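You operate a simulated robot arm through the tools that you are given. There is no shell and no other tool.

The job below is to be done with a simulated two-armed robot. You get a single attempt, and the scene is never put back.

## Task
Spin the purple and the orange glue tube for 10 seconds.
Fine: one tube in each well, hood shut, dial at 10, press the green button once; wait till the green lamp is out; leave the other tubes.
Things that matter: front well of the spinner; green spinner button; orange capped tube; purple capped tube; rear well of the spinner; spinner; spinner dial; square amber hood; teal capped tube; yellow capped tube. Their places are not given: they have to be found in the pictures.

Only the result counts: the job must be done as asked and must still hold three seconds after the hand-in. Knocking over, shifting, dropping, spilling or breaking anything else fails it.

## Robot
Two 7-joint arms with two-finger parallel grippers on one trunk that stands fixed in place. Base frame: the origin is at the foot of the trunk, x ahead of it, y to its left, z up. Readings come in mm, rad, newtons and seconds.
The left shoulder is at [71, 156, 1055], the right one opposite. Each reaches about 1231 mm from its shoulder. Payload 3.91 kg a hand.
Tool frame (each hand has its own): the origin (TCP) lies between the finger pads and is the grasp point; the fingertips stand 30 mm ahead of it; z points along the fingers, y is the line along which they close. The gripper opens to 110 mm. The fingers are 20 mm wide and 10 mm thick; the gripper's body (48 by 112 mm) begins 55 mm behind the TCP.
Orientation is told as [roll, pitch, yaw] about the base's x, y, z axes, in that order, counted from this pose: with the fingers straight down and closing along the base's y, the tool's x points along the base's -x, its y along +y and its z along -z.

## Interface
- The arms move only by the tool drive_tool. It takes "left_deltas", "right_deltas" or both (then of equal length, played together; a hand with none holds still); each is a list of rows, each an object of numbers (a shift or turn left out is 0, a gripper value left out holds the last): "hand": the opening, from 0 (shut) to 1 (fully open); "x", "y", "z": the shift along the tool's x, y, z in mm; "wx", "wy", "wz": the turn, a rotation vector about the tool's x, y, z in rad. In form: [{"hand": .., "x": .., "y": .., "z": .., "wx": .., "wy": .., "wz": ..}, ...]. A call has 1 to 20 rows; each row shifts and turns the commanded pose from where the row before left it, along the tool's axes as they then stand. Rows are played at 5 a second. More than 50 mm and 0.15 rad between two rows, or a gripper value outside its range, and nothing of the call is played. Where a pose cannot be reached the arm comes as near as it can. A force on the tool above 40 N (or 10 N above the force at the start of the call, whichever is more), or a blocked arm, ends the call early, and 0.2 s more pass. Each finger travels about 108 mm/s and halts on what it meets, pressing with about 24 N; the grip force reading is that of the motor and also rises with nothing between the fingers. The clock runs only during rows and for 0.2 s after the last one: add rows that do not move to give the fingers time. It gives the time, the measured TCP pose, the force on the tool (base axes), the opening and the grip force at its end, in the units of the frame above (readings bear some noise), with the torque about the TCP (base axes, N m) and any sound that the robot's microphone picked up.
- Cameras (640 x 400 px; columns grow to the right, rows downward): "scene" is now at [125.1, 55.7, 1304.1]; the picture's right is [0.60, -0.80, -0.00], its down [-0.29, -0.21, -0.93] and it looks along [0.75, 0.56, -0.36] (base axes); focal length 358 px, centre (320, 200). "left" rides on the left gripper at [72, -17, -103] in its tool frame; the picture's right is [0.23, 0.97, 0.00], its down [-0.76, 0.18, -0.62] and it looks along [-0.61, 0.14, 0.78] (tool axes); focal length 222 px, centre (320, 200). "right" rides on the right gripper at [72, 17, -103] in its tool frame; the picture's right is [-0.23, 0.97, 0.00], its down [-0.76, -0.18, -0.62] and it looks along [-0.61, -0.14, 0.78] (tool axes); focal length 222 px, centre (320, 200).
- grab_frame(camera): a new picture of that camera. No time passes.
- move_column(by): slides the trunk up (or, below 0, down) by that many mm; the arms and the scene camera ride with it, the base frame stays. It gives what a move gives, with no picture.
- head_to(pan, tilt): turns the head with the scene camera to pan (to the left, within 1.501 rad either way) and tilt (down, from -0.506 to 1.204), counted from straight ahead of the robot. It gives what a move gives.
- measure_at(camera, pixels): for up to 12 pixels [column, row] of the newest picture of that camera ("zoom" is the newest enlarged one), the place [x, y, z] in the base frame of the surface seen there, good to about 2 mm. No time passes.
- inspect(camera, box): a new picture of the part [left, top, right, bottom] of that camera's present view, enlarged. No time passes.
- close_job(): hands the job in; it is judged then, once.

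Unless the task says otherwise, let go and move clear before handing in.

The tools are called after "Emit:" as a command line: name --argument value ..., lists and objects as JSON in quotes. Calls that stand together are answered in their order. drive_tool: Moves the arms, as the interface text tells. Its arguments: {"type":"object","properties":{"left_deltas":{"type":"array"},"right_deltas":{"type":"array"}},"required":[]} The other tools are called the same way: move_column (by) moves the trunk up or down; head_to (pan, tilt) turns the head that bears the scene camera; grab_frame (camera) takes a picture; measure_at (camera, pixels) gives the place of the surface under pixels of a picture; inspect (camera, box) takes an enlarged picture of a part of a camera's view; close_job () hands the job in.

At the start:

```text
clock: 0.0
left_tool_pos: [569.9, 677.6, 1076.8]
left_tool_rot: [0.0, 0.001, -0.001]
left_force: [-0.6, -0.6, 0.3]
left_ft_torque: [0.0, 0.03, -0.01]
left_width: 110.1
left_finger_force: 0.0
right_tool_pos: [676.2, 49.8, 1126.8]
right_tool_rot: [-0.002, 0.0, 0.0]
right_force: [0.5, 0.2, -0.4]
right_ft_torque: [0.0, 0.03, -0.01]
right_width: 110.2
right_finger_force: 0.0
trunk travel left (down, up): [-500.0, 440.0]
head pan, tilt (commanded): [0.644, 0.365]
```

scene: 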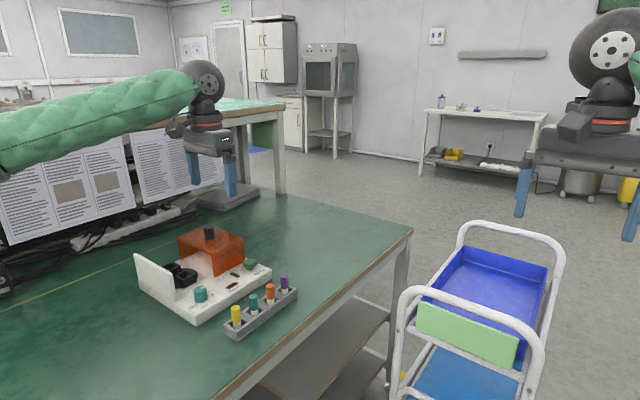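
right: 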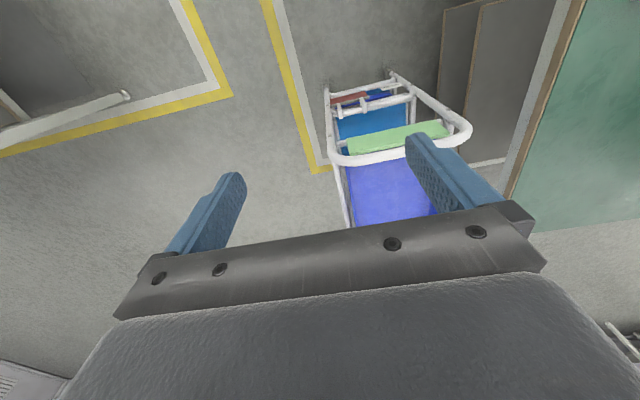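
left: 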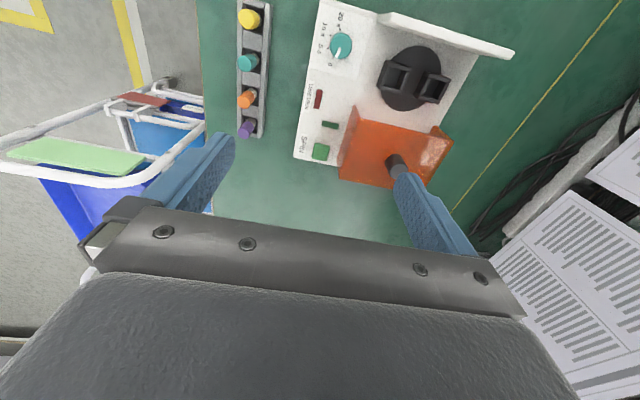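

The left picture shows the rack (yellow, teal, orange, purple) around columns 240-260, and the spinner with dial (341,45), rotor with two wells (415,80), amber hood (395,150) and green button (320,150). I'll take enlarged views to see the details.

Emit:
inspect --camera "left" --box '[220, 0, 520, 200]'

Emit:
inspect --camera "scene" --box '[120, 210, 320, 340]'

```text
2.00 times, centred on (370, 100) of left
```

zoom: 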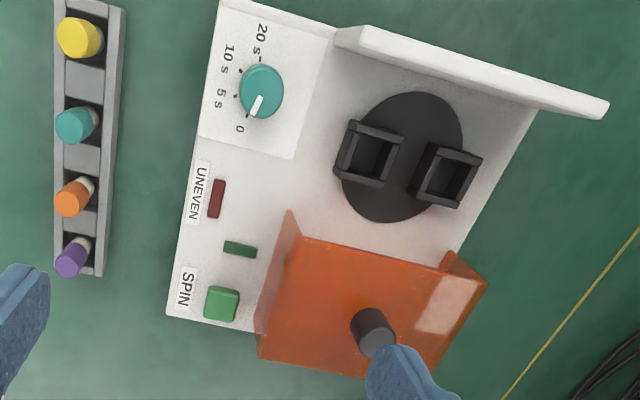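

```text
3.08 times, centred on (220, 275) of scene
```

zoom: 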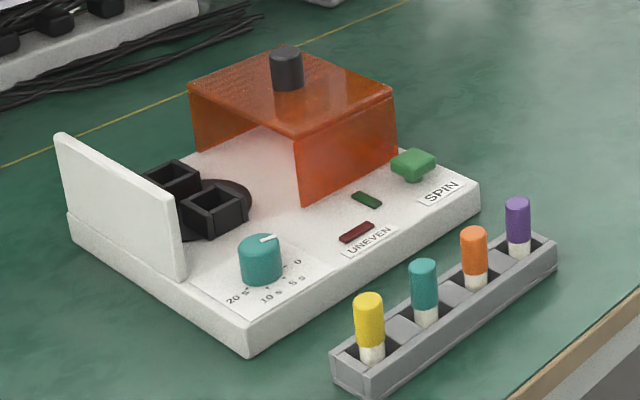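

The enlarged scene picture shows the hood open (standing to the far side), rotor wells at zoom (172,180) and (213,208), dial (260,258), button (413,165) and the tubes. I'll measure those points.

Emit:
measure_at --camera "zoom" --pixels '[[368, 300], [423, 265], [473, 232], [517, 203], [260, 240], [413, 155], [286, 52], [340, 100], [300, 130], [390, 95], [192, 90], [275, 55]]'

Emit:
measure_at --camera "left" --pixels '[[248, 18], [247, 62], [247, 99], [246, 128], [341, 45], [320, 150], [396, 163], [400, 78], [437, 90], [330, 126], [415, 75], [319, 98]]'

```text
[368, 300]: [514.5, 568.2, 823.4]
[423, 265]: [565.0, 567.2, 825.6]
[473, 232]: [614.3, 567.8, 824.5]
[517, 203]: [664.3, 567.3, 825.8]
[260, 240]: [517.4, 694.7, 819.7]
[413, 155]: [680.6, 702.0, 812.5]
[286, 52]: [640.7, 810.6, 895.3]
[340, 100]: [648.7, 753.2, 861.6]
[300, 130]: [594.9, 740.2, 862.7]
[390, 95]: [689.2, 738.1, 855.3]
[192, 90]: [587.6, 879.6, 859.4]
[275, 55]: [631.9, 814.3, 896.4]
```

```text
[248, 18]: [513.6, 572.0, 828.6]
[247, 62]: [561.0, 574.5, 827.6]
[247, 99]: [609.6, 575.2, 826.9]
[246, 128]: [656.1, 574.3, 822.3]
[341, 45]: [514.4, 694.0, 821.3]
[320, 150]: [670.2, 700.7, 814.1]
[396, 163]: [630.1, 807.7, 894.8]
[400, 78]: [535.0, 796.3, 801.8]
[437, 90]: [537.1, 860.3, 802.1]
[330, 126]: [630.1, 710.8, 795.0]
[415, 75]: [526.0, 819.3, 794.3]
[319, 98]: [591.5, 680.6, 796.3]
```

Tubes stand at y≈570, x≈514/565/614/664; wells at about (536,797) and (537,860); dial (516,694); button (673,701). I'll zoom in on the dial, wells, rack and hood before moving.

Emit:
inspect --camera "left" --box '[305, 0, 385, 50]'

Emit:
inspect --camera "scene" --box '[130, 250, 210, 300]'

Emit:
inspect --camera "scene" --box '[215, 265, 311, 325]'

Emit:
inspect --camera "scene" --box '[170, 220, 282, 290]'

```text
8.00 times, centred on (345, 25) of left
```

zoom: 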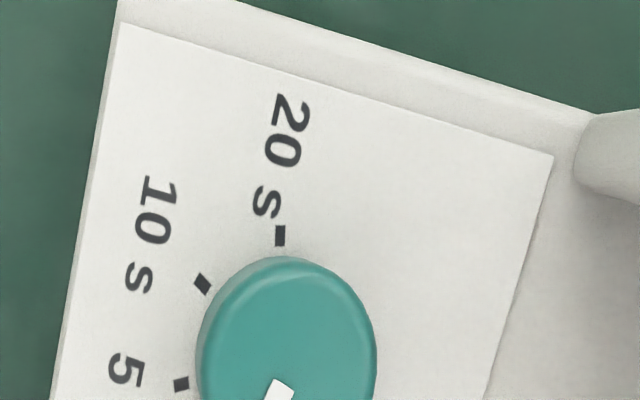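

```text
8.00 times, centred on (170, 275) of scene
```

zoom: 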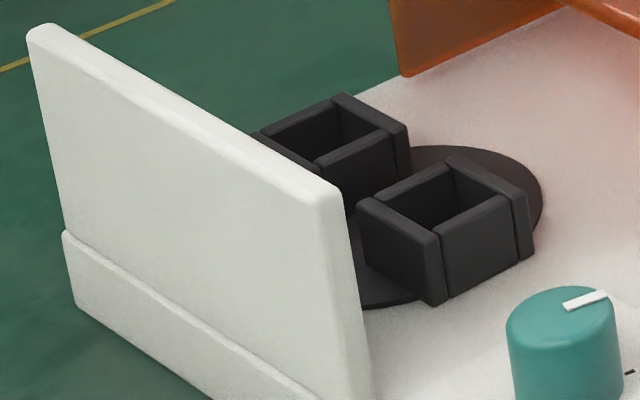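

```text
6.67 times, centred on (263, 295) of scene
```

zoom: 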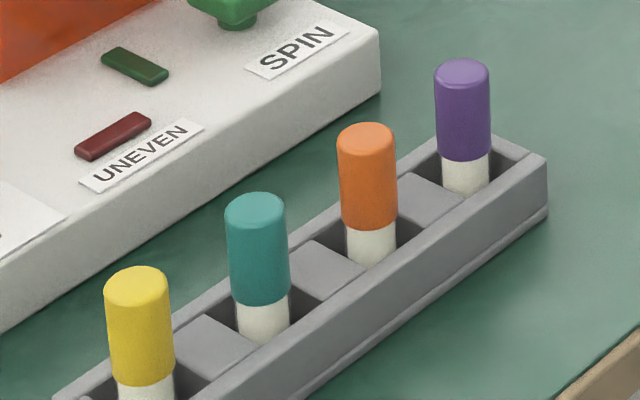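

```text
5.71 times, centred on (226, 255) of scene
```

zoom: 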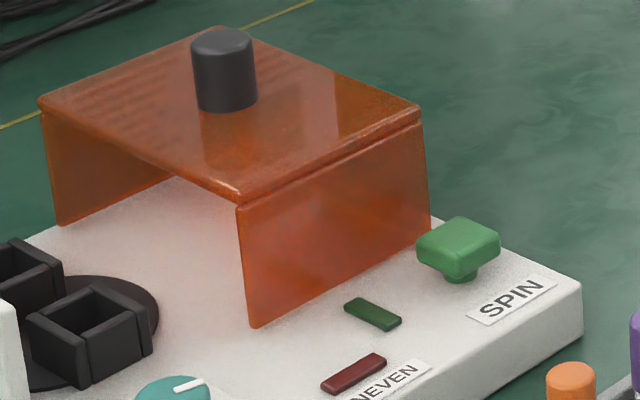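

The hood has a top and two sides and looks to slide along x over the rotor; the rack holds the tubes by square holes. I'll measure details of the rack and tubes in an enlarged view.

Emit:
inspect --camera "scene" --box '[215, 265, 311, 325]'

Emit:
measure_at --camera "zoom" --pixels '[[462, 70], [462, 110], [462, 150], [465, 175], [462, 190], [366, 135], [366, 180], [370, 245], [540, 160], [430, 190], [545, 185], [480, 205]]'

```text
6.67 times, centred on (263, 295) of scene
```

zoom: 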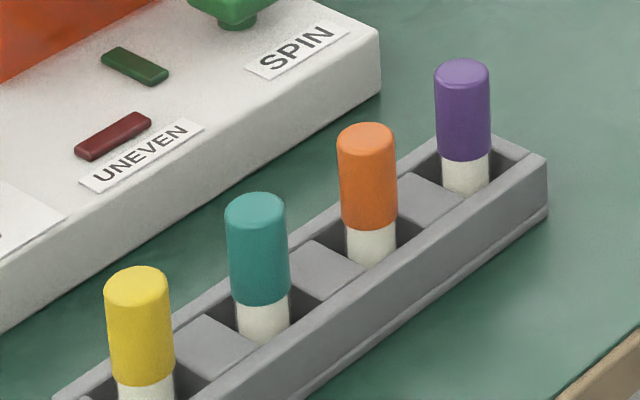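

```text
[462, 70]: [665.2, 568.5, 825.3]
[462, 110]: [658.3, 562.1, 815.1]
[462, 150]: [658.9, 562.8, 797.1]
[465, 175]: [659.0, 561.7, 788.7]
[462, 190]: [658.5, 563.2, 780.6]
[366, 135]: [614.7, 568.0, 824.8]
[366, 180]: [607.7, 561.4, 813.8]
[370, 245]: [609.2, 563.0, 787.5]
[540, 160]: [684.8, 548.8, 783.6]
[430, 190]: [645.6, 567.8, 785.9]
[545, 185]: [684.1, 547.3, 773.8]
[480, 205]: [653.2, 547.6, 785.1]
```

Purple stands at about (665,568.5), orange (614.5,568), cap tops z≈825, rack top z≈785. I'll move the left hand back and left so its camera looks into the wells from closer.

Emit:
drive_tool --left_deltas '[{"x": 24, "y": 22, "z": 30}, {"x": 24, "y": 22, "z": 30}, {"x": 24, "y": 22, "z": 30}, {"x": 24, "y": 22, "z": 30}, {"x": 24, "y": 22, "z": 26}, {}]'

Emit:
grab_frame --camera "left"

```text
clock: 1.4
left_tool_pos: [448.3, 788.2, 928.3]
left_tool_rot: [0.0, 0.001, 0.0]
left_force: [0.4, 0.2, 0.0]
left_ft_torque: [0.0, 0.01, 0.0]
left_width: 110.1
left_finger_force: 0.0
right_tool_pos: [676.6, 50.8, 1125.9]
right_tool_rot: [0.001, 0.0, 0.001]
right_force: [0.3, 0.3, -0.1]
right_ft_torque: [-0.03, -0.02, 0.04]
right_width: 110.0
right_finger_force: 0.1
trunk travel left (down, up): [-500.0, 440.0]
head pan, tilt (commanded): [0.644, 0.365]
```

```text
taken
```

left: 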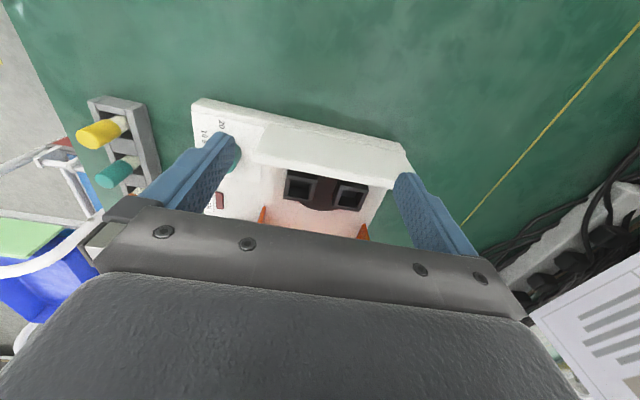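

The wells are visible at (300,187) and (349,195). I'll enlarge and measure there.

Emit:
inspect --camera "left" --box '[240, 120, 400, 220]'

Emit:
measure_at --camera "zoom" --pixels '[[243, 265], [230, 235], [195, 265], [283, 275], [240, 310], [438, 297], [435, 265], [390, 300], [475, 305], [430, 345], [335, 320], [280, 90]]'

```text
4.00 times, centred on (320, 170) of left
```

zoom: 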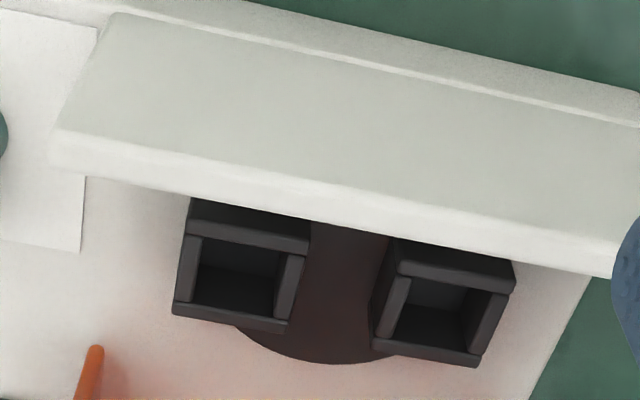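

```text
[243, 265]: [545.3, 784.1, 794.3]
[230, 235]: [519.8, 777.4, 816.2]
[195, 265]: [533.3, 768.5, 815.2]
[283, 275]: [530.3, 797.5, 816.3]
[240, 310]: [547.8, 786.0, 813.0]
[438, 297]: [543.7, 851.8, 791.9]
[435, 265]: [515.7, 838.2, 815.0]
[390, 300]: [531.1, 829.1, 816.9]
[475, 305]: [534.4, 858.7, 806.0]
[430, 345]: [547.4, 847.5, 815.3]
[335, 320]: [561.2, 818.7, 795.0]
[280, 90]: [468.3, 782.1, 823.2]
```

Rim tops lie at z≈816, floor about 793; front well centre near (533,783), rear near (532,844). I'll enlarge each well for better edge measurements.

Emit:
inspect --camera "left" --box '[280, 165, 328, 205]'

Emit:
inspect --camera "left" --box '[328, 174, 376, 214]'

```text
10.00 times, centred on (304, 185) of left
```

zoom: 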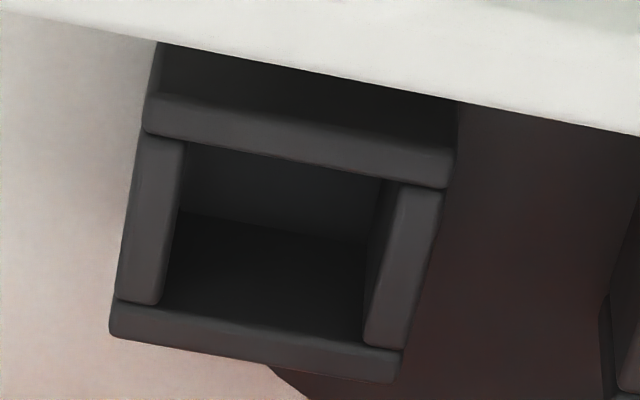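

```text
10.00 times, centred on (352, 194) of left
```

zoom: 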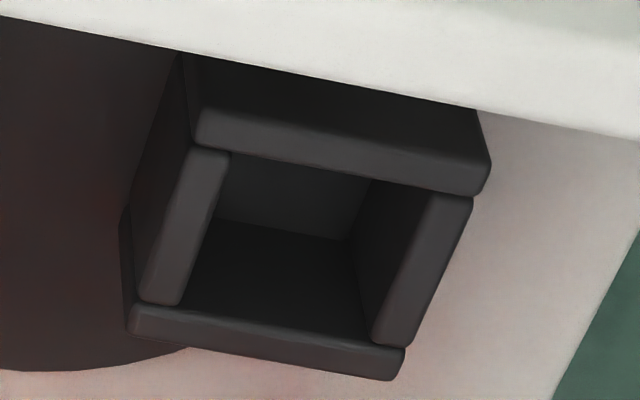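

These show clean rims. I'll measure the rear well rim points now.

Emit:
measure_at --camera "zoom" --pixels '[[215, 130], [340, 155], [470, 180], [210, 165], [187, 230], [165, 290], [450, 215], [422, 270], [395, 325], [150, 318], [270, 342], [385, 362]]'

Emit:
inspect --camera "left" --box '[280, 165, 328, 205]'

Emit:
measure_at --camera "zoom" --pixels '[[165, 113], [300, 140], [440, 165], [160, 155], [150, 215], [135, 290], [420, 205], [405, 265], [385, 335], [130, 315], [260, 340], [380, 362]]'

```text
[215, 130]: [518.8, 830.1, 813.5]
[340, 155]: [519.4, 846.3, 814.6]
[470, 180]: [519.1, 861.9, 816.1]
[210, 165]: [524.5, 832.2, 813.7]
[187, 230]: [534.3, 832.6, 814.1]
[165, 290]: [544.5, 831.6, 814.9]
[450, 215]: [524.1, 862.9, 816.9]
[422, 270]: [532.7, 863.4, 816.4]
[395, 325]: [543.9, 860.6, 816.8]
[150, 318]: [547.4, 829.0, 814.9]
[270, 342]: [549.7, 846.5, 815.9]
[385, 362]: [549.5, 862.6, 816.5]
```

```text
10.00 times, centred on (304, 185) of left
```

zoom: 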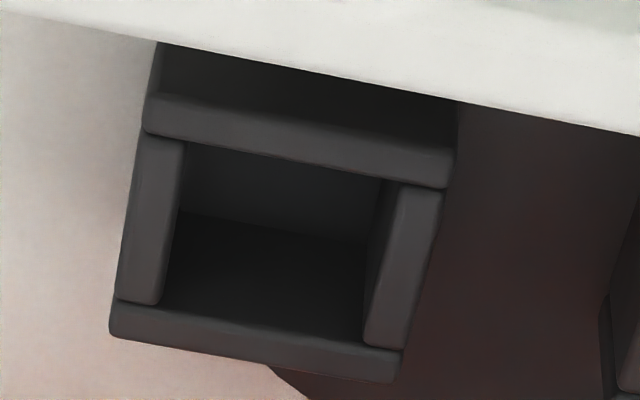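

```text
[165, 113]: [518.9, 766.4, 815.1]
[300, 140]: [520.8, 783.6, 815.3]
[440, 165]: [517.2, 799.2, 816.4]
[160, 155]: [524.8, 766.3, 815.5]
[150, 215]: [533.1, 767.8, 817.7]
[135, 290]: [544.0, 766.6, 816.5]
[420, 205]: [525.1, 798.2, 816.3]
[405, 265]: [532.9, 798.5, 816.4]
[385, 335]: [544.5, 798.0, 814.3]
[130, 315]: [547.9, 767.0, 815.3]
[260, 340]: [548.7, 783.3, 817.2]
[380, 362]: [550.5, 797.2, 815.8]
```

Front well centre ≈ (534,782.6), rear ≈ (534,847), rim z≈816. I'll move the left hand over the purple tube at height, half-open, and check alignment.

Emit:
drive_tool --left_deltas '[{"hand": 0.6, "z": -20}, {"x": -31, "y": -31.4}, {"x": -31, "y": -31.4}, {"x": -31, "y": -31.4}, {"x": -31, "y": -31.4}, {"x": -31, "y": -31.4}, {"x": -31, "y": -31.4}, {"x": -31, "y": -31.4}, {}, {}]'

Emit:
grab_frame --camera "left"

Emit:
grab_frame --camera "scene"

```text
clock: 3.6
left_tool_pos: [668.2, 562.8, 952.3]
left_tool_rot: [0.0, 0.002, -0.002]
left_force: [-0.8, 0.1, -0.4]
left_ft_torque: [0.02, -0.02, 0.01]
left_width: 66.1
left_finger_force: 0.1
right_tool_pos: [676.2, 49.2, 1125.7]
right_tool_rot: [0.001, 0.001, -0.002]
right_force: [0.0, -0.2, 0.0]
right_ft_torque: [0.05, 0.01, 0.02]
right_width: 109.8
right_finger_force: 0.1
trunk travel left (down, up): [-500.0, 440.0]
head pan, tilt (commanded): [0.644, 0.365]
```

```text
taken
```

left: 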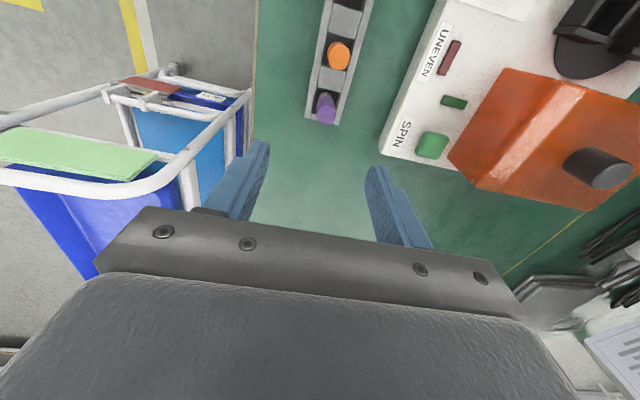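

```text
taken
```

scene: 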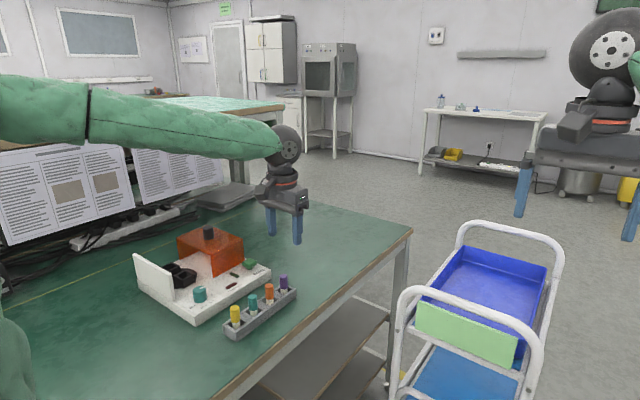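

The measured TCP (668.2,562.8) differs from what was commanded by a few mm, so I'll repeat idle readings to tell noise from lag.

Emit:
drive_tool --left_deltas '[{}]'

Emit:
drive_tool --left_deltas '[{}]'

Emit:
measure_at --camera "left" --pixels '[[328, 100], [325, 115], [339, 56], [432, 145], [453, 102], [265, 160], [375, 185]]'

```text
clock: 4.0
left_tool_pos: [668.9, 563.7, 952.9]
left_tool_rot: [-0.001, 0.0, -0.004]
left_force: [0.3, 0.3, -0.5]
left_ft_torque: [0.02, -0.03, 0.0]
left_width: 65.9
left_finger_force: 0.1
right_tool_pos: [676.2, 50.0, 1126.8]
right_tool_rot: [0.001, 0.002, -0.001]
right_force: [-0.8, 0.9, 0.1]
right_ft_torque: [0.05, -0.03, -0.01]
right_width: 109.9
right_finger_force: 0.1
trunk travel left (down, up): [-500.0, 440.0]
head pan, tilt (commanded): [0.644, 0.365]
```

```text
clock: 4.4
left_tool_pos: [667.4, 564.2, 951.9]
left_tool_rot: [0.0, 0.0, -0.001]
left_force: [-0.5, -1.1, -0.1]
left_ft_torque: [-0.02, 0.03, -0.04]
left_width: 66.0
left_finger_force: 0.1
right_tool_pos: [675.7, 51.1, 1126.4]
right_tool_rot: [-0.001, 0.001, 0.0]
right_force: [0.4, 0.7, 0.1]
right_ft_torque: [-0.03, -0.02, -0.01]
right_width: 110.1
right_finger_force: 0.0
trunk travel left (down, up): [-500.0, 440.0]
head pan, tilt (commanded): [0.644, 0.365]
```

```text
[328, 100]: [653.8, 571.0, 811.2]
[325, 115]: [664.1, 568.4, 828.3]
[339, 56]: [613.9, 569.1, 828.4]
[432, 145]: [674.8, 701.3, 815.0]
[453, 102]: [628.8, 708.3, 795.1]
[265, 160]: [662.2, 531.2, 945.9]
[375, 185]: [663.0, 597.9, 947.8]
```

The fingers' midpoint reads y≈564, so the arm really is about 4 mm off the command. I'll correct by (-3,+4.5) and lower toward the purple tube, then check again.

Emit:
drive_tool --left_deltas '[{"x": 3, "y": 4.5, "z": 20}, {"z": 30}, {"z": 30}, {"z": 15}, {}, {}]'

Emit:
grab_frame --camera "left"

Emit:
inspect --camera "scene" --box '[215, 215, 343, 315]'

```text
clock: 5.8
left_tool_pos: [664.1, 574.4, 855.2]
left_tool_rot: [0.0, 0.0, -0.003]
left_force: [-0.9, 0.0, -0.2]
left_ft_torque: [0.0, 0.0, 0.05]
left_width: 65.8
left_finger_force: 0.0
right_tool_pos: [676.5, 50.3, 1126.5]
right_tool_rot: [0.0, -0.001, 0.001]
right_force: [0.4, 0.5, -0.1]
right_ft_torque: [-0.01, 0.0, -0.01]
right_width: 110.2
right_finger_force: 0.0
trunk travel left (down, up): [-500.0, 440.0]
head pan, tilt (commanded): [0.644, 0.365]
```

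```text
taken
```

left: 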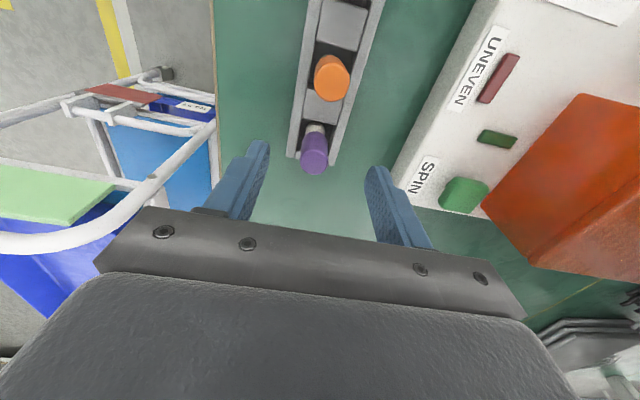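

```text
4.00 times, centred on (279, 265) of scene
```

zoom: 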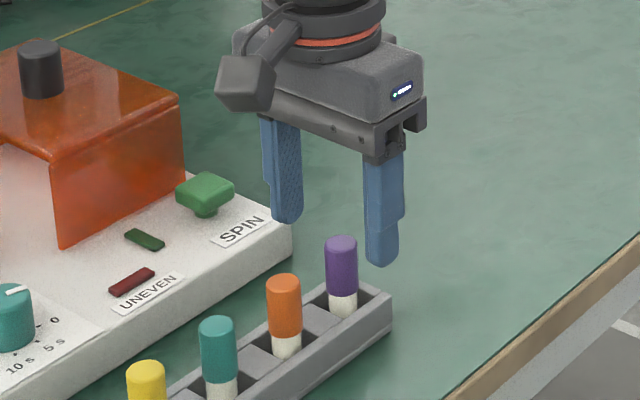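

TCP now reads (664.1,574.4,855.2), 6 mm too far in y. I'll let it settle and read again.

Emit:
drive_tool --left_deltas '[{}, {}]'

Emit:
drive_tool --left_deltas '[{}, {}]'

Emit:
measure_at --camera "left" --pixels '[[262, 165], [375, 185], [313, 160], [318, 145]]'

```text
clock: 6.4
left_tool_pos: [663.4, 573.2, 856.9]
left_tool_rot: [0.002, -0.001, -0.001]
left_force: [-0.1, 0.4, 0.5]
left_ft_torque: [-0.02, -0.01, -0.02]
left_width: 66.4
left_finger_force: 0.1
right_tool_pos: [674.9, 50.5, 1127.3]
right_tool_rot: [-0.001, 0.0, 0.0]
right_force: [0.1, -0.4, -0.3]
right_ft_torque: [0.01, -0.02, 0.0]
right_width: 110.1
right_finger_force: 0.0
trunk travel left (down, up): [-500.0, 440.0]
head pan, tilt (commanded): [0.644, 0.365]
```

```text
clock: 7.0
left_tool_pos: [665.2, 573.9, 855.9]
left_tool_rot: [0.0, 0.0, -0.001]
left_force: [-0.4, -0.7, -0.1]
left_ft_torque: [0.0, 0.0, 0.03]
left_width: 66.0
left_finger_force: 0.0
right_tool_pos: [674.9, 50.1, 1127.0]
right_tool_rot: [0.001, 0.0, 0.0]
right_force: [-1.3, -0.2, -0.1]
right_ft_torque: [0.01, 0.0, -0.02]
right_width: 110.0
right_finger_force: 0.0
trunk travel left (down, up): [-500.0, 440.0]
head pan, tilt (commanded): [0.644, 0.365]
```

```text
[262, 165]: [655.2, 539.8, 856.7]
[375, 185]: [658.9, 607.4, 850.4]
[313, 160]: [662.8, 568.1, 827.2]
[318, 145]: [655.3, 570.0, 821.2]
```

The fingers' midpoint is y≈573.7 while the tube is at 568.5. I'll shift -5 in y and read again.

Emit:
drive_tool --left_deltas '[{"y": -5}, {}, {}]'

Emit:
drive_tool --left_deltas '[{}]'

```text
clock: 7.8
left_tool_pos: [663.7, 568.9, 856.2]
left_tool_rot: [-0.001, -0.001, -0.001]
left_force: [-0.2, 0.8, -0.1]
left_ft_torque: [0.01, -0.02, -0.01]
left_width: 65.9
left_finger_force: 0.0
right_tool_pos: [675.3, 50.9, 1126.9]
right_tool_rot: [0.001, -0.001, 0.001]
right_force: [0.1, 0.5, 0.6]
right_ft_torque: [0.01, -0.02, 0.02]
right_width: 109.9
right_finger_force: 0.0
trunk travel left (down, up): [-500.0, 440.0]
head pan, tilt (commanded): [0.644, 0.365]
```

```text
clock: 8.2
left_tool_pos: [664.8, 568.1, 855.1]
left_tool_rot: [-0.001, 0.001, -0.002]
left_force: [0.5, 0.1, -0.7]
left_ft_torque: [0.02, -0.01, 0.01]
left_width: 66.0
left_finger_force: 0.0
right_tool_pos: [675.5, 51.9, 1127.0]
right_tool_rot: [-0.001, 0.0, 0.0]
right_force: [-1.1, -1.0, 0.3]
right_ft_torque: [-0.01, -0.03, -0.06]
right_width: 109.9
right_finger_force: 0.1
trunk travel left (down, up): [-500.0, 440.0]
head pan, tilt (commanded): [0.644, 0.365]
```

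Now aligned at (664.3,568.5,855.6). I'll lower 33 mm and close on the purple cap.

Emit:
drive_tool --left_deltas '[{"z": 17}, {"z": 16}, {}]'

Emit:
inspect --camera "scene" --box '[215, 215, 343, 315]'

```text
clock: 9.0
left_tool_pos: [663.8, 568.5, 823.1]
left_tool_rot: [0.001, 0.001, -0.002]
left_force: [0.4, 0.2, -0.3]
left_ft_torque: [-0.03, 0.02, 0.02]
left_width: 66.0
left_finger_force: 0.0
right_tool_pos: [676.4, 50.6, 1128.0]
right_tool_rot: [-0.001, 0.0, 0.0]
right_force: [0.4, 0.2, -0.4]
right_ft_torque: [0.01, -0.04, 0.0]
right_width: 110.1
right_finger_force: 0.2
trunk travel left (down, up): [-500.0, 440.0]
head pan, tilt (commanded): [0.644, 0.365]
```

```text
4.00 times, centred on (279, 265) of scene
```

zoom: 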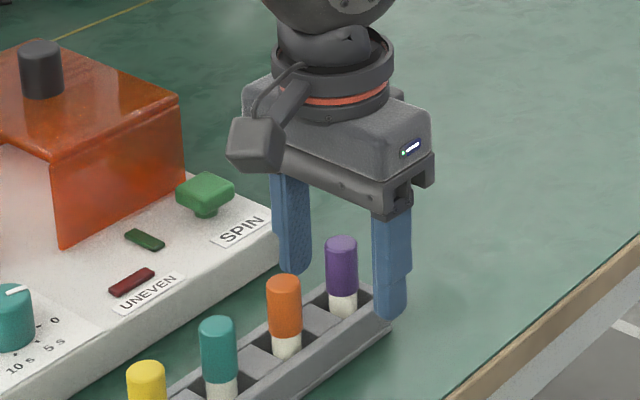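

The fingers straddle the purple cap at z≈823 with tips just above the rack. I'll close the gripper and give it time.

Emit:
drive_tool --left_deltas '[{"hand": 0}, {}, {}, {}]'

Emit:
inspect --camera "scene" --box '[215, 215, 343, 315]'

```text
clock: 10.0
left_tool_pos: [663.2, 568.1, 822.5]
left_tool_rot: [0.0, 0.001, -0.001]
left_force: [0.2, -0.8, -0.8]
left_ft_torque: [0.02, -0.01, 0.02]
left_width: 18.9
left_finger_force: 24.6
right_tool_pos: [674.0, 50.7, 1126.2]
right_tool_rot: [0.001, 0.001, 0.0]
right_force: [0.7, 1.2, -0.3]
right_ft_torque: [-0.01, -0.04, 0.0]
right_width: 110.1
right_finger_force: 0.0
trunk travel left (down, up): [-500.0, 440.0]
head pan, tilt (commanded): [0.644, 0.365]
```

```text
4.00 times, centred on (279, 265) of scene
```

zoom: 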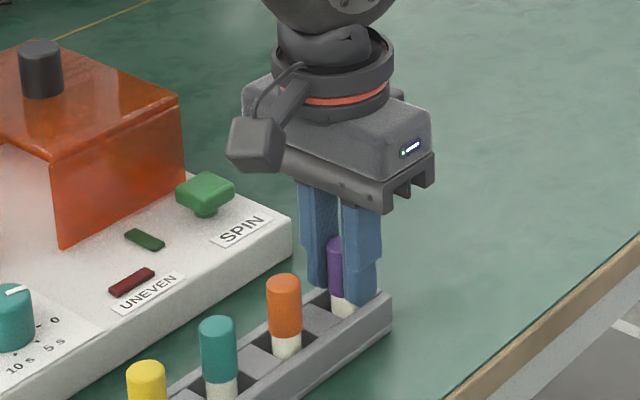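

The gripper holds at 18.9 mm with 24.6 N. I'll lift straight up.

Emit:
drive_tool --left_deltas '[{"z": -15}, {"z": -20}, {"z": -30}, {"z": -30}, {"z": -30}, {}]'

Emit:
inspect --camera "scene" --box '[215, 185, 343, 315]'

Emit:
grab_frame --camera "left"

```text
clock: 11.4
left_tool_pos: [663.8, 567.8, 948.1]
left_tool_rot: [0.0, 0.002, -0.002]
left_force: [-0.3, -0.5, 0.5]
left_ft_torque: [0.01, 0.01, 0.02]
left_width: 18.8
left_finger_force: 24.0
right_tool_pos: [675.3, 50.7, 1126.4]
right_tool_rot: [-0.001, 0.0, -0.002]
right_force: [0.5, -0.5, -0.6]
right_ft_torque: [0.02, 0.02, 0.02]
right_width: 110.0
right_finger_force: 0.1
trunk travel left (down, up): [-500.0, 440.0]
head pan, tilt (commanded): [0.644, 0.365]
```

```text
3.08 times, centred on (279, 250) of scene
```

zoom: 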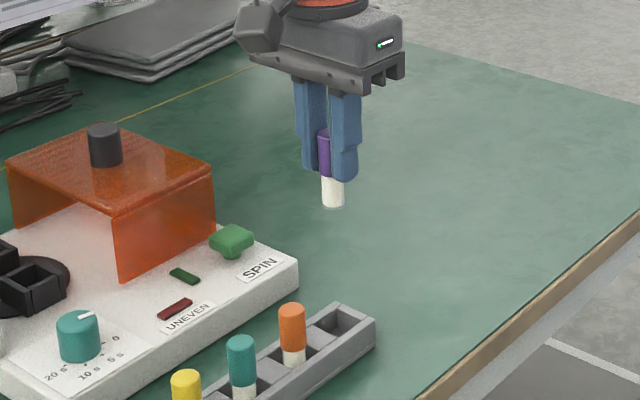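

```text
taken
```

left: 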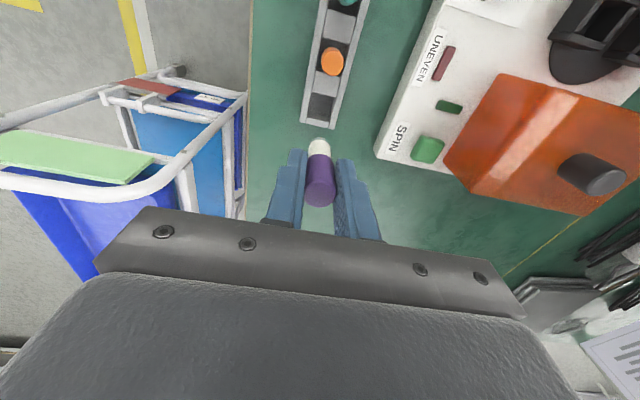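

The purple tube is in hand, its white bottom visible at zoom (333,205). I'll measure where its bottom and top are relative to the hand.

Emit:
inspect --camera "scene" --box '[255, 210, 303, 240]'

Emit:
measure_at --camera "left" --pixels '[[318, 143], [318, 150], [319, 180], [320, 199], [295, 160], [346, 165]]'

```text
13.33 times, centred on (279, 225) of scene
```

zoom: 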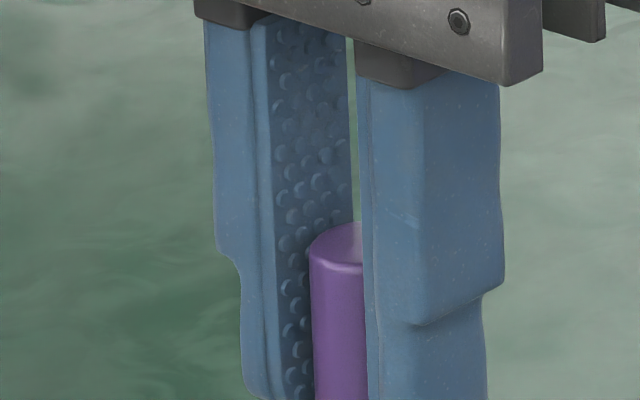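

```text
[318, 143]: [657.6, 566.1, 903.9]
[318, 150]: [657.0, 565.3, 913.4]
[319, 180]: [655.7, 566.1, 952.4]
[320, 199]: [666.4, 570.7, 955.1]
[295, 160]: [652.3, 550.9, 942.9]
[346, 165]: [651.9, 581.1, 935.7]
```

Emit:
inspect --camera "scene" --box '[271, 230, 311, 255]'

Emit:
measure_at --camera "zoom" --pixels '[[270, 290], [270, 270], [270, 220], [270, 200], [300, 260], [250, 260]]'

```text
16.00 times, centred on (291, 242) of scene
```

zoom: 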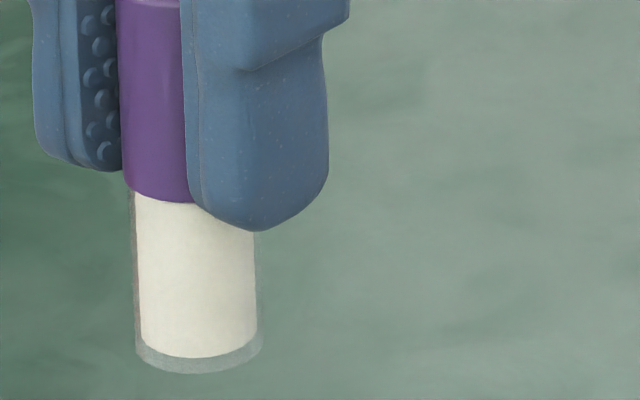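

```text
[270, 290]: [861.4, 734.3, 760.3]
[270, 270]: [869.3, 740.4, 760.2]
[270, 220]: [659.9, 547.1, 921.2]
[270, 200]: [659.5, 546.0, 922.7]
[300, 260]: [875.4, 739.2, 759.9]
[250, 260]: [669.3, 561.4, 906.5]
```

The tube has a clear shell around the white glue. I'll measure its lower end.

Emit:
measure_at --camera "zoom" --pixels '[[195, 352], [195, 340], [195, 366], [195, 320], [195, 250], [160, 190], [150, 100]]'

```text
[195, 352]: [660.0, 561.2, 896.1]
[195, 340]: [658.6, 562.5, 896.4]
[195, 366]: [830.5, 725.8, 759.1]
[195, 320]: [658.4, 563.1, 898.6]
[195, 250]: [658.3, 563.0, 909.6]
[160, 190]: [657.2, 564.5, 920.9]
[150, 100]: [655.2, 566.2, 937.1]
```

Tube bottom is about 55.5 mm below the TCP (table z≈760, tube ~60 long). Now I'll carry it at this height to above the rear well (534,847).

Emit:
drive_tool --left_deltas '[{"z": -20}, {"x": 18.6, "y": 39.8}, {"x": 18.6, "y": 39.8}, {"x": 18.6, "y": 39.8}, {"x": 18.6, "y": 39.8}, {"x": 18.6, "y": 39.8}, {"x": 18.6, "y": 39.8}, {"x": 18.6, "y": 39.8}, {}, {}]'

Emit:
drive_tool --left_deltas '[{}]'

Emit:
grab_frame --camera "left"

Emit:
inspect --camera "scene" --box '[110, 180, 270, 310]'

```text
clock: 13.6
left_tool_pos: [534.6, 846.9, 967.2]
left_tool_rot: [-0.002, 0.0, 0.0]
left_force: [0.0, -0.1, -0.2]
left_ft_torque: [-0.03, 0.01, -0.01]
left_width: 19.1
left_finger_force: 24.0
right_tool_pos: [676.0, 51.4, 1126.9]
right_tool_rot: [-0.002, -0.001, 0.001]
right_force: [0.4, -0.3, -0.6]
right_ft_torque: [-0.01, 0.01, -0.04]
right_width: 110.3
right_finger_force: 0.1
trunk travel left (down, up): [-500.0, 440.0]
head pan, tilt (commanded): [0.644, 0.365]
```

```text
clock: 14.0
left_tool_pos: [534.5, 846.7, 968.3]
left_tool_rot: [0.001, 0.0, -0.002]
left_force: [0.3, -0.3, -0.1]
left_ft_torque: [-0.02, 0.0, -0.05]
left_width: 18.7
left_finger_force: 24.2
right_tool_pos: [675.0, 51.8, 1126.0]
right_tool_rot: [0.0, 0.0, -0.001]
right_force: [-0.3, 0.2, 0.5]
right_ft_torque: [0.01, -0.01, 0.0]
right_width: 110.1
right_finger_force: 0.2
trunk travel left (down, up): [-500.0, 440.0]
head pan, tilt (commanded): [0.644, 0.365]
```

```text
taken
```

left: 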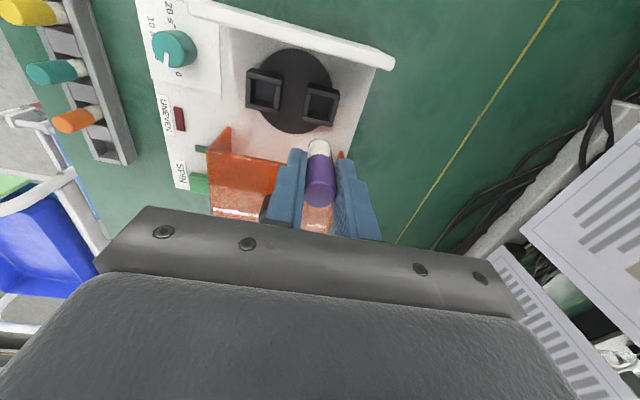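

```text
3.08 times, centred on (190, 245) of scene
```

zoom: 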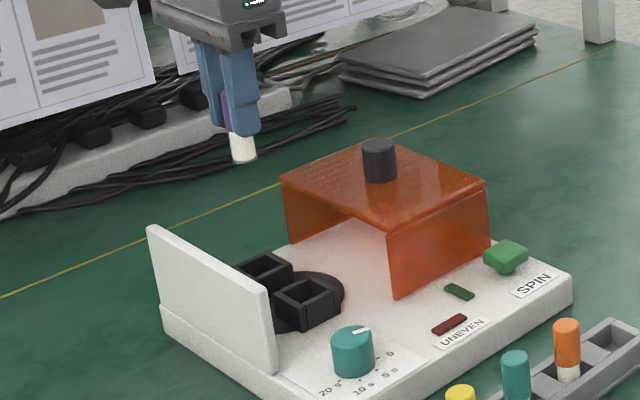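

TCP reads (534.5,846.8,968) and the rear well is visible at (320,103) in the left picture. I'll re-measure the rims from this better viewpoint.

Emit:
inspect --camera "left" --box '[238, 60, 350, 130]'

```text
5.71 times, centred on (294, 95) of left
```

zoom: 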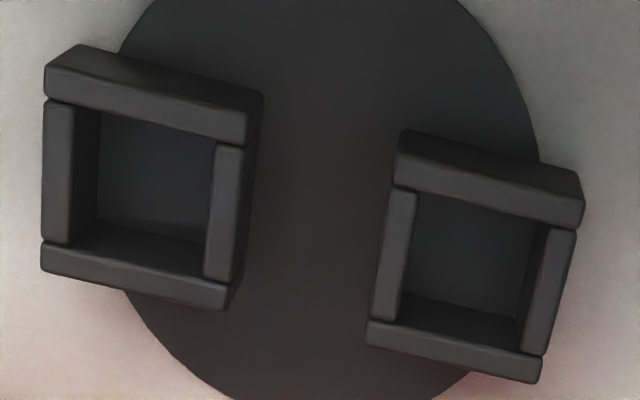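

Emit:
measure_at --camera "zoom" --pixels '[[490, 190], [455, 347], [395, 255], [548, 290], [470, 265], [145, 100], [135, 275], [58, 170], [225, 210], [145, 190], [320, 180], [470, 240]]'

```text
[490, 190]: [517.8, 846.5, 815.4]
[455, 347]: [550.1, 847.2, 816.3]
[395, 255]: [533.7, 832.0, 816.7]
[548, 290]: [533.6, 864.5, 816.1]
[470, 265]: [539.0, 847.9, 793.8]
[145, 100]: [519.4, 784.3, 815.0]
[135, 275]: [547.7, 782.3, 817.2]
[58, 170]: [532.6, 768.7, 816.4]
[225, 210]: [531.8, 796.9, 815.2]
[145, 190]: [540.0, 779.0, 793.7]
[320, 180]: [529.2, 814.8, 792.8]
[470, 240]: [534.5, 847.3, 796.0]
```

Rear well centre averages (534,847.6). I'll trim by (-1,+0.8) and descend to just above the rim (TCP z≈880), then check.

Emit:
drive_tool --left_deltas '[{"x": 1, "y": 0.8, "z": 29}, {"z": 29}, {"z": 28}, {}, {}]'

Emit:
drive_tool --left_deltas '[{}]'

Emit:
inspect --camera "scene" --box '[150, 225, 230, 295]'

Emit:
inspect --camera "left" --box '[240, 80, 400, 200]'

```text
clock: 15.2
left_tool_pos: [534.5, 848.5, 884.1]
left_tool_rot: [0.001, -0.001, -0.001]
left_force: [-0.3, 0.1, -0.6]
left_ft_torque: [0.0, -0.01, -0.03]
left_width: 18.6
left_finger_force: 24.5
right_tool_pos: [675.8, 51.4, 1125.8]
right_tool_rot: [0.0, 0.0, 0.001]
right_force: [-0.1, 0.1, -0.5]
right_ft_torque: [0.01, -0.03, 0.02]
right_width: 110.0
right_finger_force: 0.1
trunk travel left (down, up): [-500.0, 440.0]
head pan, tilt (commanded): [0.644, 0.365]
```

```text
clock: 15.6
left_tool_pos: [532.7, 847.2, 884.1]
left_tool_rot: [0.0, 0.001, -0.001]
left_force: [0.2, 0.2, 0.1]
left_ft_torque: [0.01, -0.02, 0.03]
left_width: 18.7
left_finger_force: 24.1
right_tool_pos: [674.4, 50.4, 1125.3]
right_tool_rot: [0.001, 0.001, -0.002]
right_force: [0.4, -0.1, 0.2]
right_ft_torque: [-0.03, 0.01, 0.0]
right_width: 109.9
right_finger_force: 0.1
trunk travel left (down, up): [-500.0, 440.0]
head pan, tilt (commanded): [0.644, 0.365]
```

```text
5.71 times, centred on (190, 260) of scene
```

zoom: 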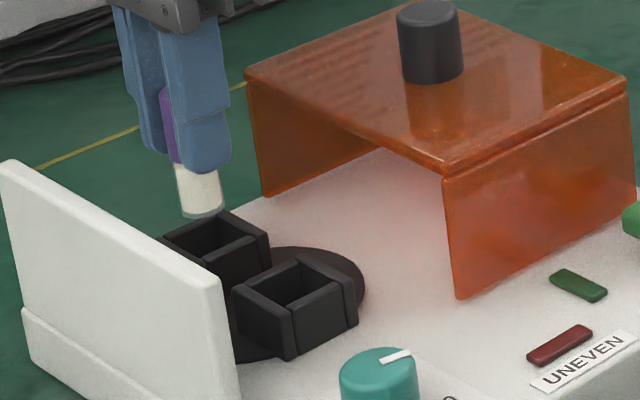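

```text
3.33 times, centred on (320, 140) of left
```

zoom: 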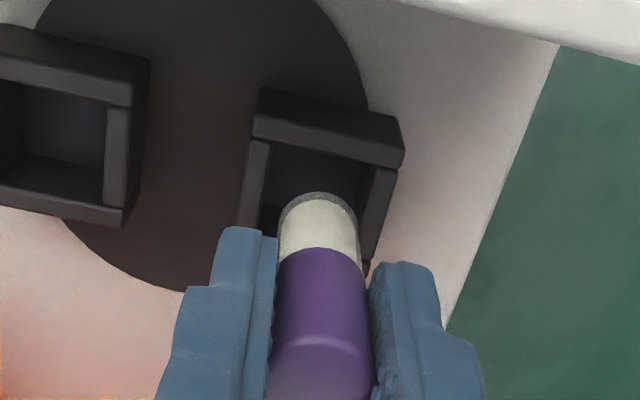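

The tube hangs over the rear well, tip at zoom (320,200). I'll measure the tube body and rim to verify centring.

Emit:
measure_at --camera "zoom" --pixels '[[318, 230], [318, 215], [300, 230], [340, 235], [320, 290], [330, 140], [252, 190], [378, 220], [280, 165]]'

Emit:
inspect --camera "scene" --box '[162, 240, 194, 260]'

Emit:
measure_at --camera "zoom" --pixels '[[260, 100], [260, 130], [280, 120], [240, 120], [310, 110]]'

```text
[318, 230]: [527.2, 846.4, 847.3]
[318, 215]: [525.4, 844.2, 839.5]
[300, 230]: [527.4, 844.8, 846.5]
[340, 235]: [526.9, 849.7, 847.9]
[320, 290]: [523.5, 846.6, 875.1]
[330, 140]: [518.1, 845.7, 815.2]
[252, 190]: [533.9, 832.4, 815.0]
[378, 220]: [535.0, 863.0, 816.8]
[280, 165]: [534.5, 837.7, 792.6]
```

```text
16.00 times, centred on (178, 250) of scene
```

zoom: 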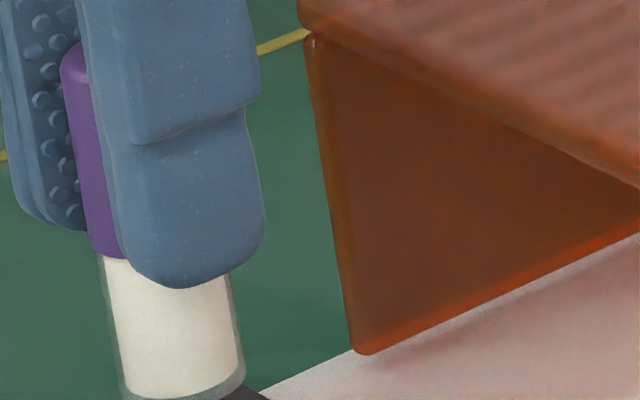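

```text
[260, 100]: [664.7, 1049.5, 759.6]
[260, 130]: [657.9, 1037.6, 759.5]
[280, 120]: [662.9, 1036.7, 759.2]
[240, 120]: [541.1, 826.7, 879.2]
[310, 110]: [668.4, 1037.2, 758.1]
```

Tube centre ≈ (534,847), matching the well within about 1 mm. I'll lower gently into the well.

Emit:
drive_tool --left_deltas '[{"z": 8}, {"z": 8}, {"z": 6}, {"z": 5}, {}]'

Emit:
inspect --camera "scene" --box '[150, 225, 230, 295]'

```text
clock: 16.8
left_tool_pos: [533.0, 847.3, 855.4]
left_tool_rot: [-0.001, -0.001, -0.002]
left_force: [0.3, 0.2, 0.2]
left_ft_torque: [0.01, -0.01, -0.01]
left_width: 19.0
left_finger_force: 23.6
right_tool_pos: [675.3, 49.8, 1125.5]
right_tool_rot: [0.002, 0.0, -0.001]
right_force: [0.4, -0.6, -0.4]
right_ft_torque: [-0.01, 0.02, -0.02]
right_width: 110.0
right_finger_force: 0.1
trunk travel left (down, up): [-500.0, 440.0]
head pan, tilt (commanded): [0.644, 0.365]
```

```text
5.71 times, centred on (190, 260) of scene
```

zoom: 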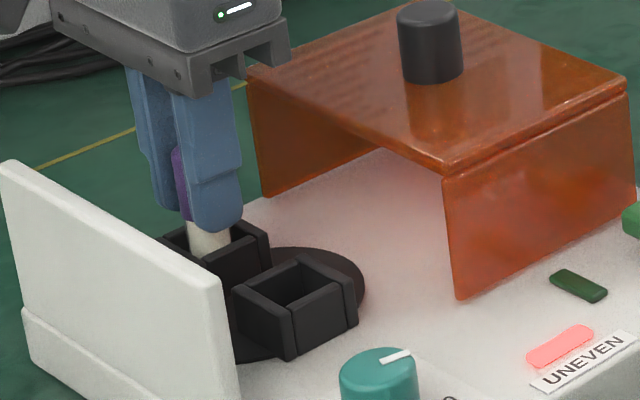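

The tube is inside the rear well with no side force, and the UNEVEN lamp lit (one tube sensed). I'll go down in small steps until the floor is felt.

Emit:
drive_tool --left_deltas '[{"z": 2}, {}]'

Emit:
drive_tool --left_deltas '[{"z": 1.5}, {}]'

```text
clock: 17.4
left_tool_pos: [533.0, 847.5, 853.1]
left_tool_rot: [-0.001, 0.0, -0.002]
left_force: [0.2, 0.3, 0.2]
left_ft_torque: [-0.02, -0.02, -0.01]
left_width: 19.1
left_finger_force: 23.9
right_tool_pos: [675.8, 50.5, 1127.2]
right_tool_rot: [0.0, 0.0, 0.001]
right_force: [-0.7, 0.8, 0.1]
right_ft_torque: [0.01, 0.01, -0.02]
right_width: 110.2
right_finger_force: 0.0
trunk travel left (down, up): [-500.0, 440.0]
head pan, tilt (commanded): [0.644, 0.365]
```

```text
clock: 18.0
left_tool_pos: [533.6, 847.1, 851.4]
left_tool_rot: [0.0, 0.001, -0.002]
left_force: [-0.2, -0.6, 0.4]
left_ft_torque: [0.06, 0.02, 0.01]
left_width: 18.7
left_finger_force: 23.9
right_tool_pos: [675.4, 50.7, 1127.0]
right_tool_rot: [-0.001, 0.0, -0.001]
right_force: [-0.3, -0.3, -1.0]
right_ft_torque: [0.0, -0.01, -0.04]
right_width: 109.9
right_finger_force: 0.1
trunk travel left (down, up): [-500.0, 440.0]
head pan, tilt (commanded): [0.644, 0.365]
```

No contact yet at z≈851.4. I'll continue down in 1 mm steps.

Emit:
drive_tool --left_deltas '[{"z": 1}, {}]'

Emit:
drive_tool --left_deltas '[{"z": 1}, {}]'

Emit:
inspect --camera "scene" --box '[150, 235, 214, 285]'

```text
clock: 18.6
left_tool_pos: [532.0, 848.4, 851.0]
left_tool_rot: [0.0, 0.0, -0.003]
left_force: [-0.5, 0.2, -0.9]
left_ft_torque: [0.0, -0.02, 0.02]
left_width: 18.8
left_finger_force: 24.1
right_tool_pos: [675.7, 51.3, 1125.9]
right_tool_rot: [0.0, 0.0, -0.001]
right_force: [-1.0, -0.2, -0.3]
right_ft_torque: [0.01, 0.03, 0.0]
right_width: 110.1
right_finger_force: 0.2
trunk travel left (down, up): [-500.0, 440.0]
head pan, tilt (commanded): [0.644, 0.365]
```

```text
clock: 19.2
left_tool_pos: [532.1, 847.1, 849.9]
left_tool_rot: [0.001, 0.0, 0.0]
left_force: [0.3, -0.4, 0.6]
left_ft_torque: [-0.01, 0.03, 0.02]
left_width: 18.7
left_finger_force: 23.8
right_tool_pos: [675.5, 51.4, 1126.5]
right_tool_rot: [-0.001, 0.002, -0.001]
right_force: [1.2, -0.8, -1.1]
right_ft_torque: [-0.03, 0.02, -0.01]
right_width: 109.9
right_finger_force: 0.0
trunk travel left (down, up): [-500.0, 440.0]
head pan, tilt (commanded): [0.644, 0.365]
```

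```text
8.00 times, centred on (182, 260) of scene
```

zoom: 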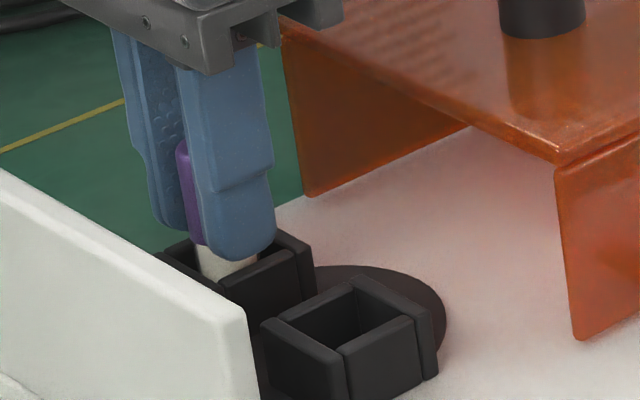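

Still no contact force at z≈850. One more 1.5 mm step, leaving the fingertips above the rim.

Emit:
drive_tool --left_deltas '[{"z": 1.2}, {}, {}]'

Emit:
drive_tool --left_deltas '[{}]'

```text
clock: 20.0
left_tool_pos: [533.6, 846.4, 849.0]
left_tool_rot: [-0.001, 0.001, -0.003]
left_force: [-0.3, -0.4, -0.4]
left_ft_torque: [-0.02, -0.03, 0.02]
left_width: 19.0
left_finger_force: 24.4
right_tool_pos: [674.9, 50.4, 1126.5]
right_tool_rot: [0.001, 0.0, -0.003]
right_force: [0.9, 0.2, -0.4]
right_ft_torque: [0.0, 0.01, -0.06]
right_width: 110.1
right_finger_force: 0.0
trunk travel left (down, up): [-500.0, 440.0]
head pan, tilt (commanded): [0.644, 0.365]
```

```text
clock: 20.4
left_tool_pos: [533.7, 846.7, 848.8]
left_tool_rot: [0.002, 0.0, -0.002]
left_force: [0.0, -0.8, 1.0]
left_ft_torque: [0.04, -0.02, -0.01]
left_width: 19.0
left_finger_force: 23.9
right_tool_pos: [676.6, 50.9, 1126.4]
right_tool_rot: [0.0, 0.0, 0.001]
right_force: [-0.5, 0.1, -0.6]
right_ft_torque: [0.02, -0.02, 0.02]
right_width: 109.9
right_finger_force: 0.1
trunk travel left (down, up): [-500.0, 440.0]
head pan, tilt (commanded): [0.644, 0.365]
```

Tips are at about z 819, rim at 816. One more 1 mm step, then release to a small opening.

Emit:
drive_tool --left_deltas '[{"z": 1}, {}]'

Emit:
inspect --camera "left" --box '[240, 80, 400, 200]'

```text
clock: 21.0
left_tool_pos: [533.4, 846.2, 848.0]
left_tool_rot: [0.0, 0.0, -0.002]
left_force: [1.0, 0.0, -0.3]
left_ft_torque: [-0.03, -0.03, -0.01]
left_width: 19.1
left_finger_force: 24.2
right_tool_pos: [676.2, 50.5, 1127.1]
right_tool_rot: [0.001, -0.001, 0.0]
right_force: [0.2, -0.2, 0.4]
right_ft_torque: [-0.06, 0.02, -0.01]
right_width: 109.9
right_finger_force: 0.0
trunk travel left (down, up): [-500.0, 440.0]
head pan, tilt (commanded): [0.644, 0.365]
```

```text
3.33 times, centred on (320, 140) of left
```

zoom: 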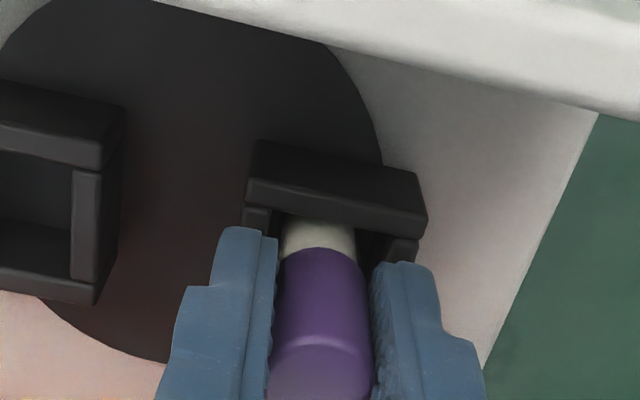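

The tube hangs centred in the well. I'll open a little to let it settle, then look.

Emit:
drive_tool --left_deltas '[{"hand": 0.22}, {}, {"hand": 0.35}, {}, {}]'

Emit:
inspect --camera "left" --box '[240, 80, 400, 200]'

Emit:
inspect --camera "scene" --box '[150, 235, 214, 285]'

```text
clock: 22.2
left_tool_pos: [533.0, 847.2, 847.6]
left_tool_rot: [0.0, 0.0, -0.002]
left_force: [0.5, -0.1, 0.1]
left_ft_torque: [-0.01, -0.01, -0.01]
left_width: 38.3
left_finger_force: 0.0
right_tool_pos: [676.1, 50.0, 1127.3]
right_tool_rot: [0.0, 0.0, -0.002]
right_force: [0.5, -0.1, -0.4]
right_ft_torque: [0.01, 0.01, -0.02]
right_width: 110.1
right_finger_force: 0.0
trunk travel left (down, up): [-500.0, 440.0]
head pan, tilt (commanded): [0.644, 0.365]
```

```text
3.33 times, centred on (320, 140) of left
```

zoom: 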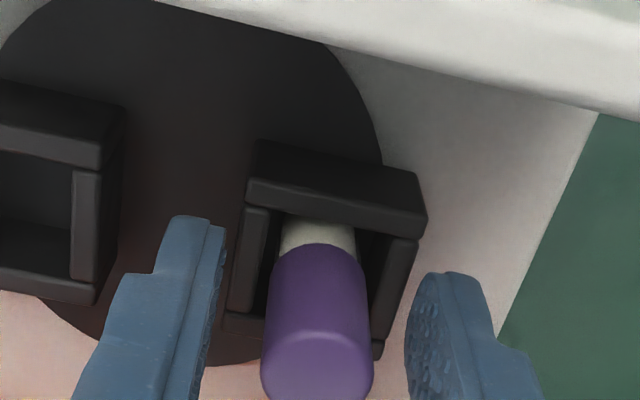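

```text
8.00 times, centred on (182, 260) of scene
```

zoom: 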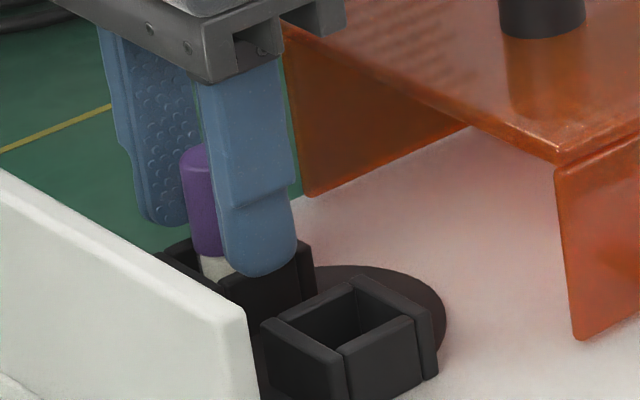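

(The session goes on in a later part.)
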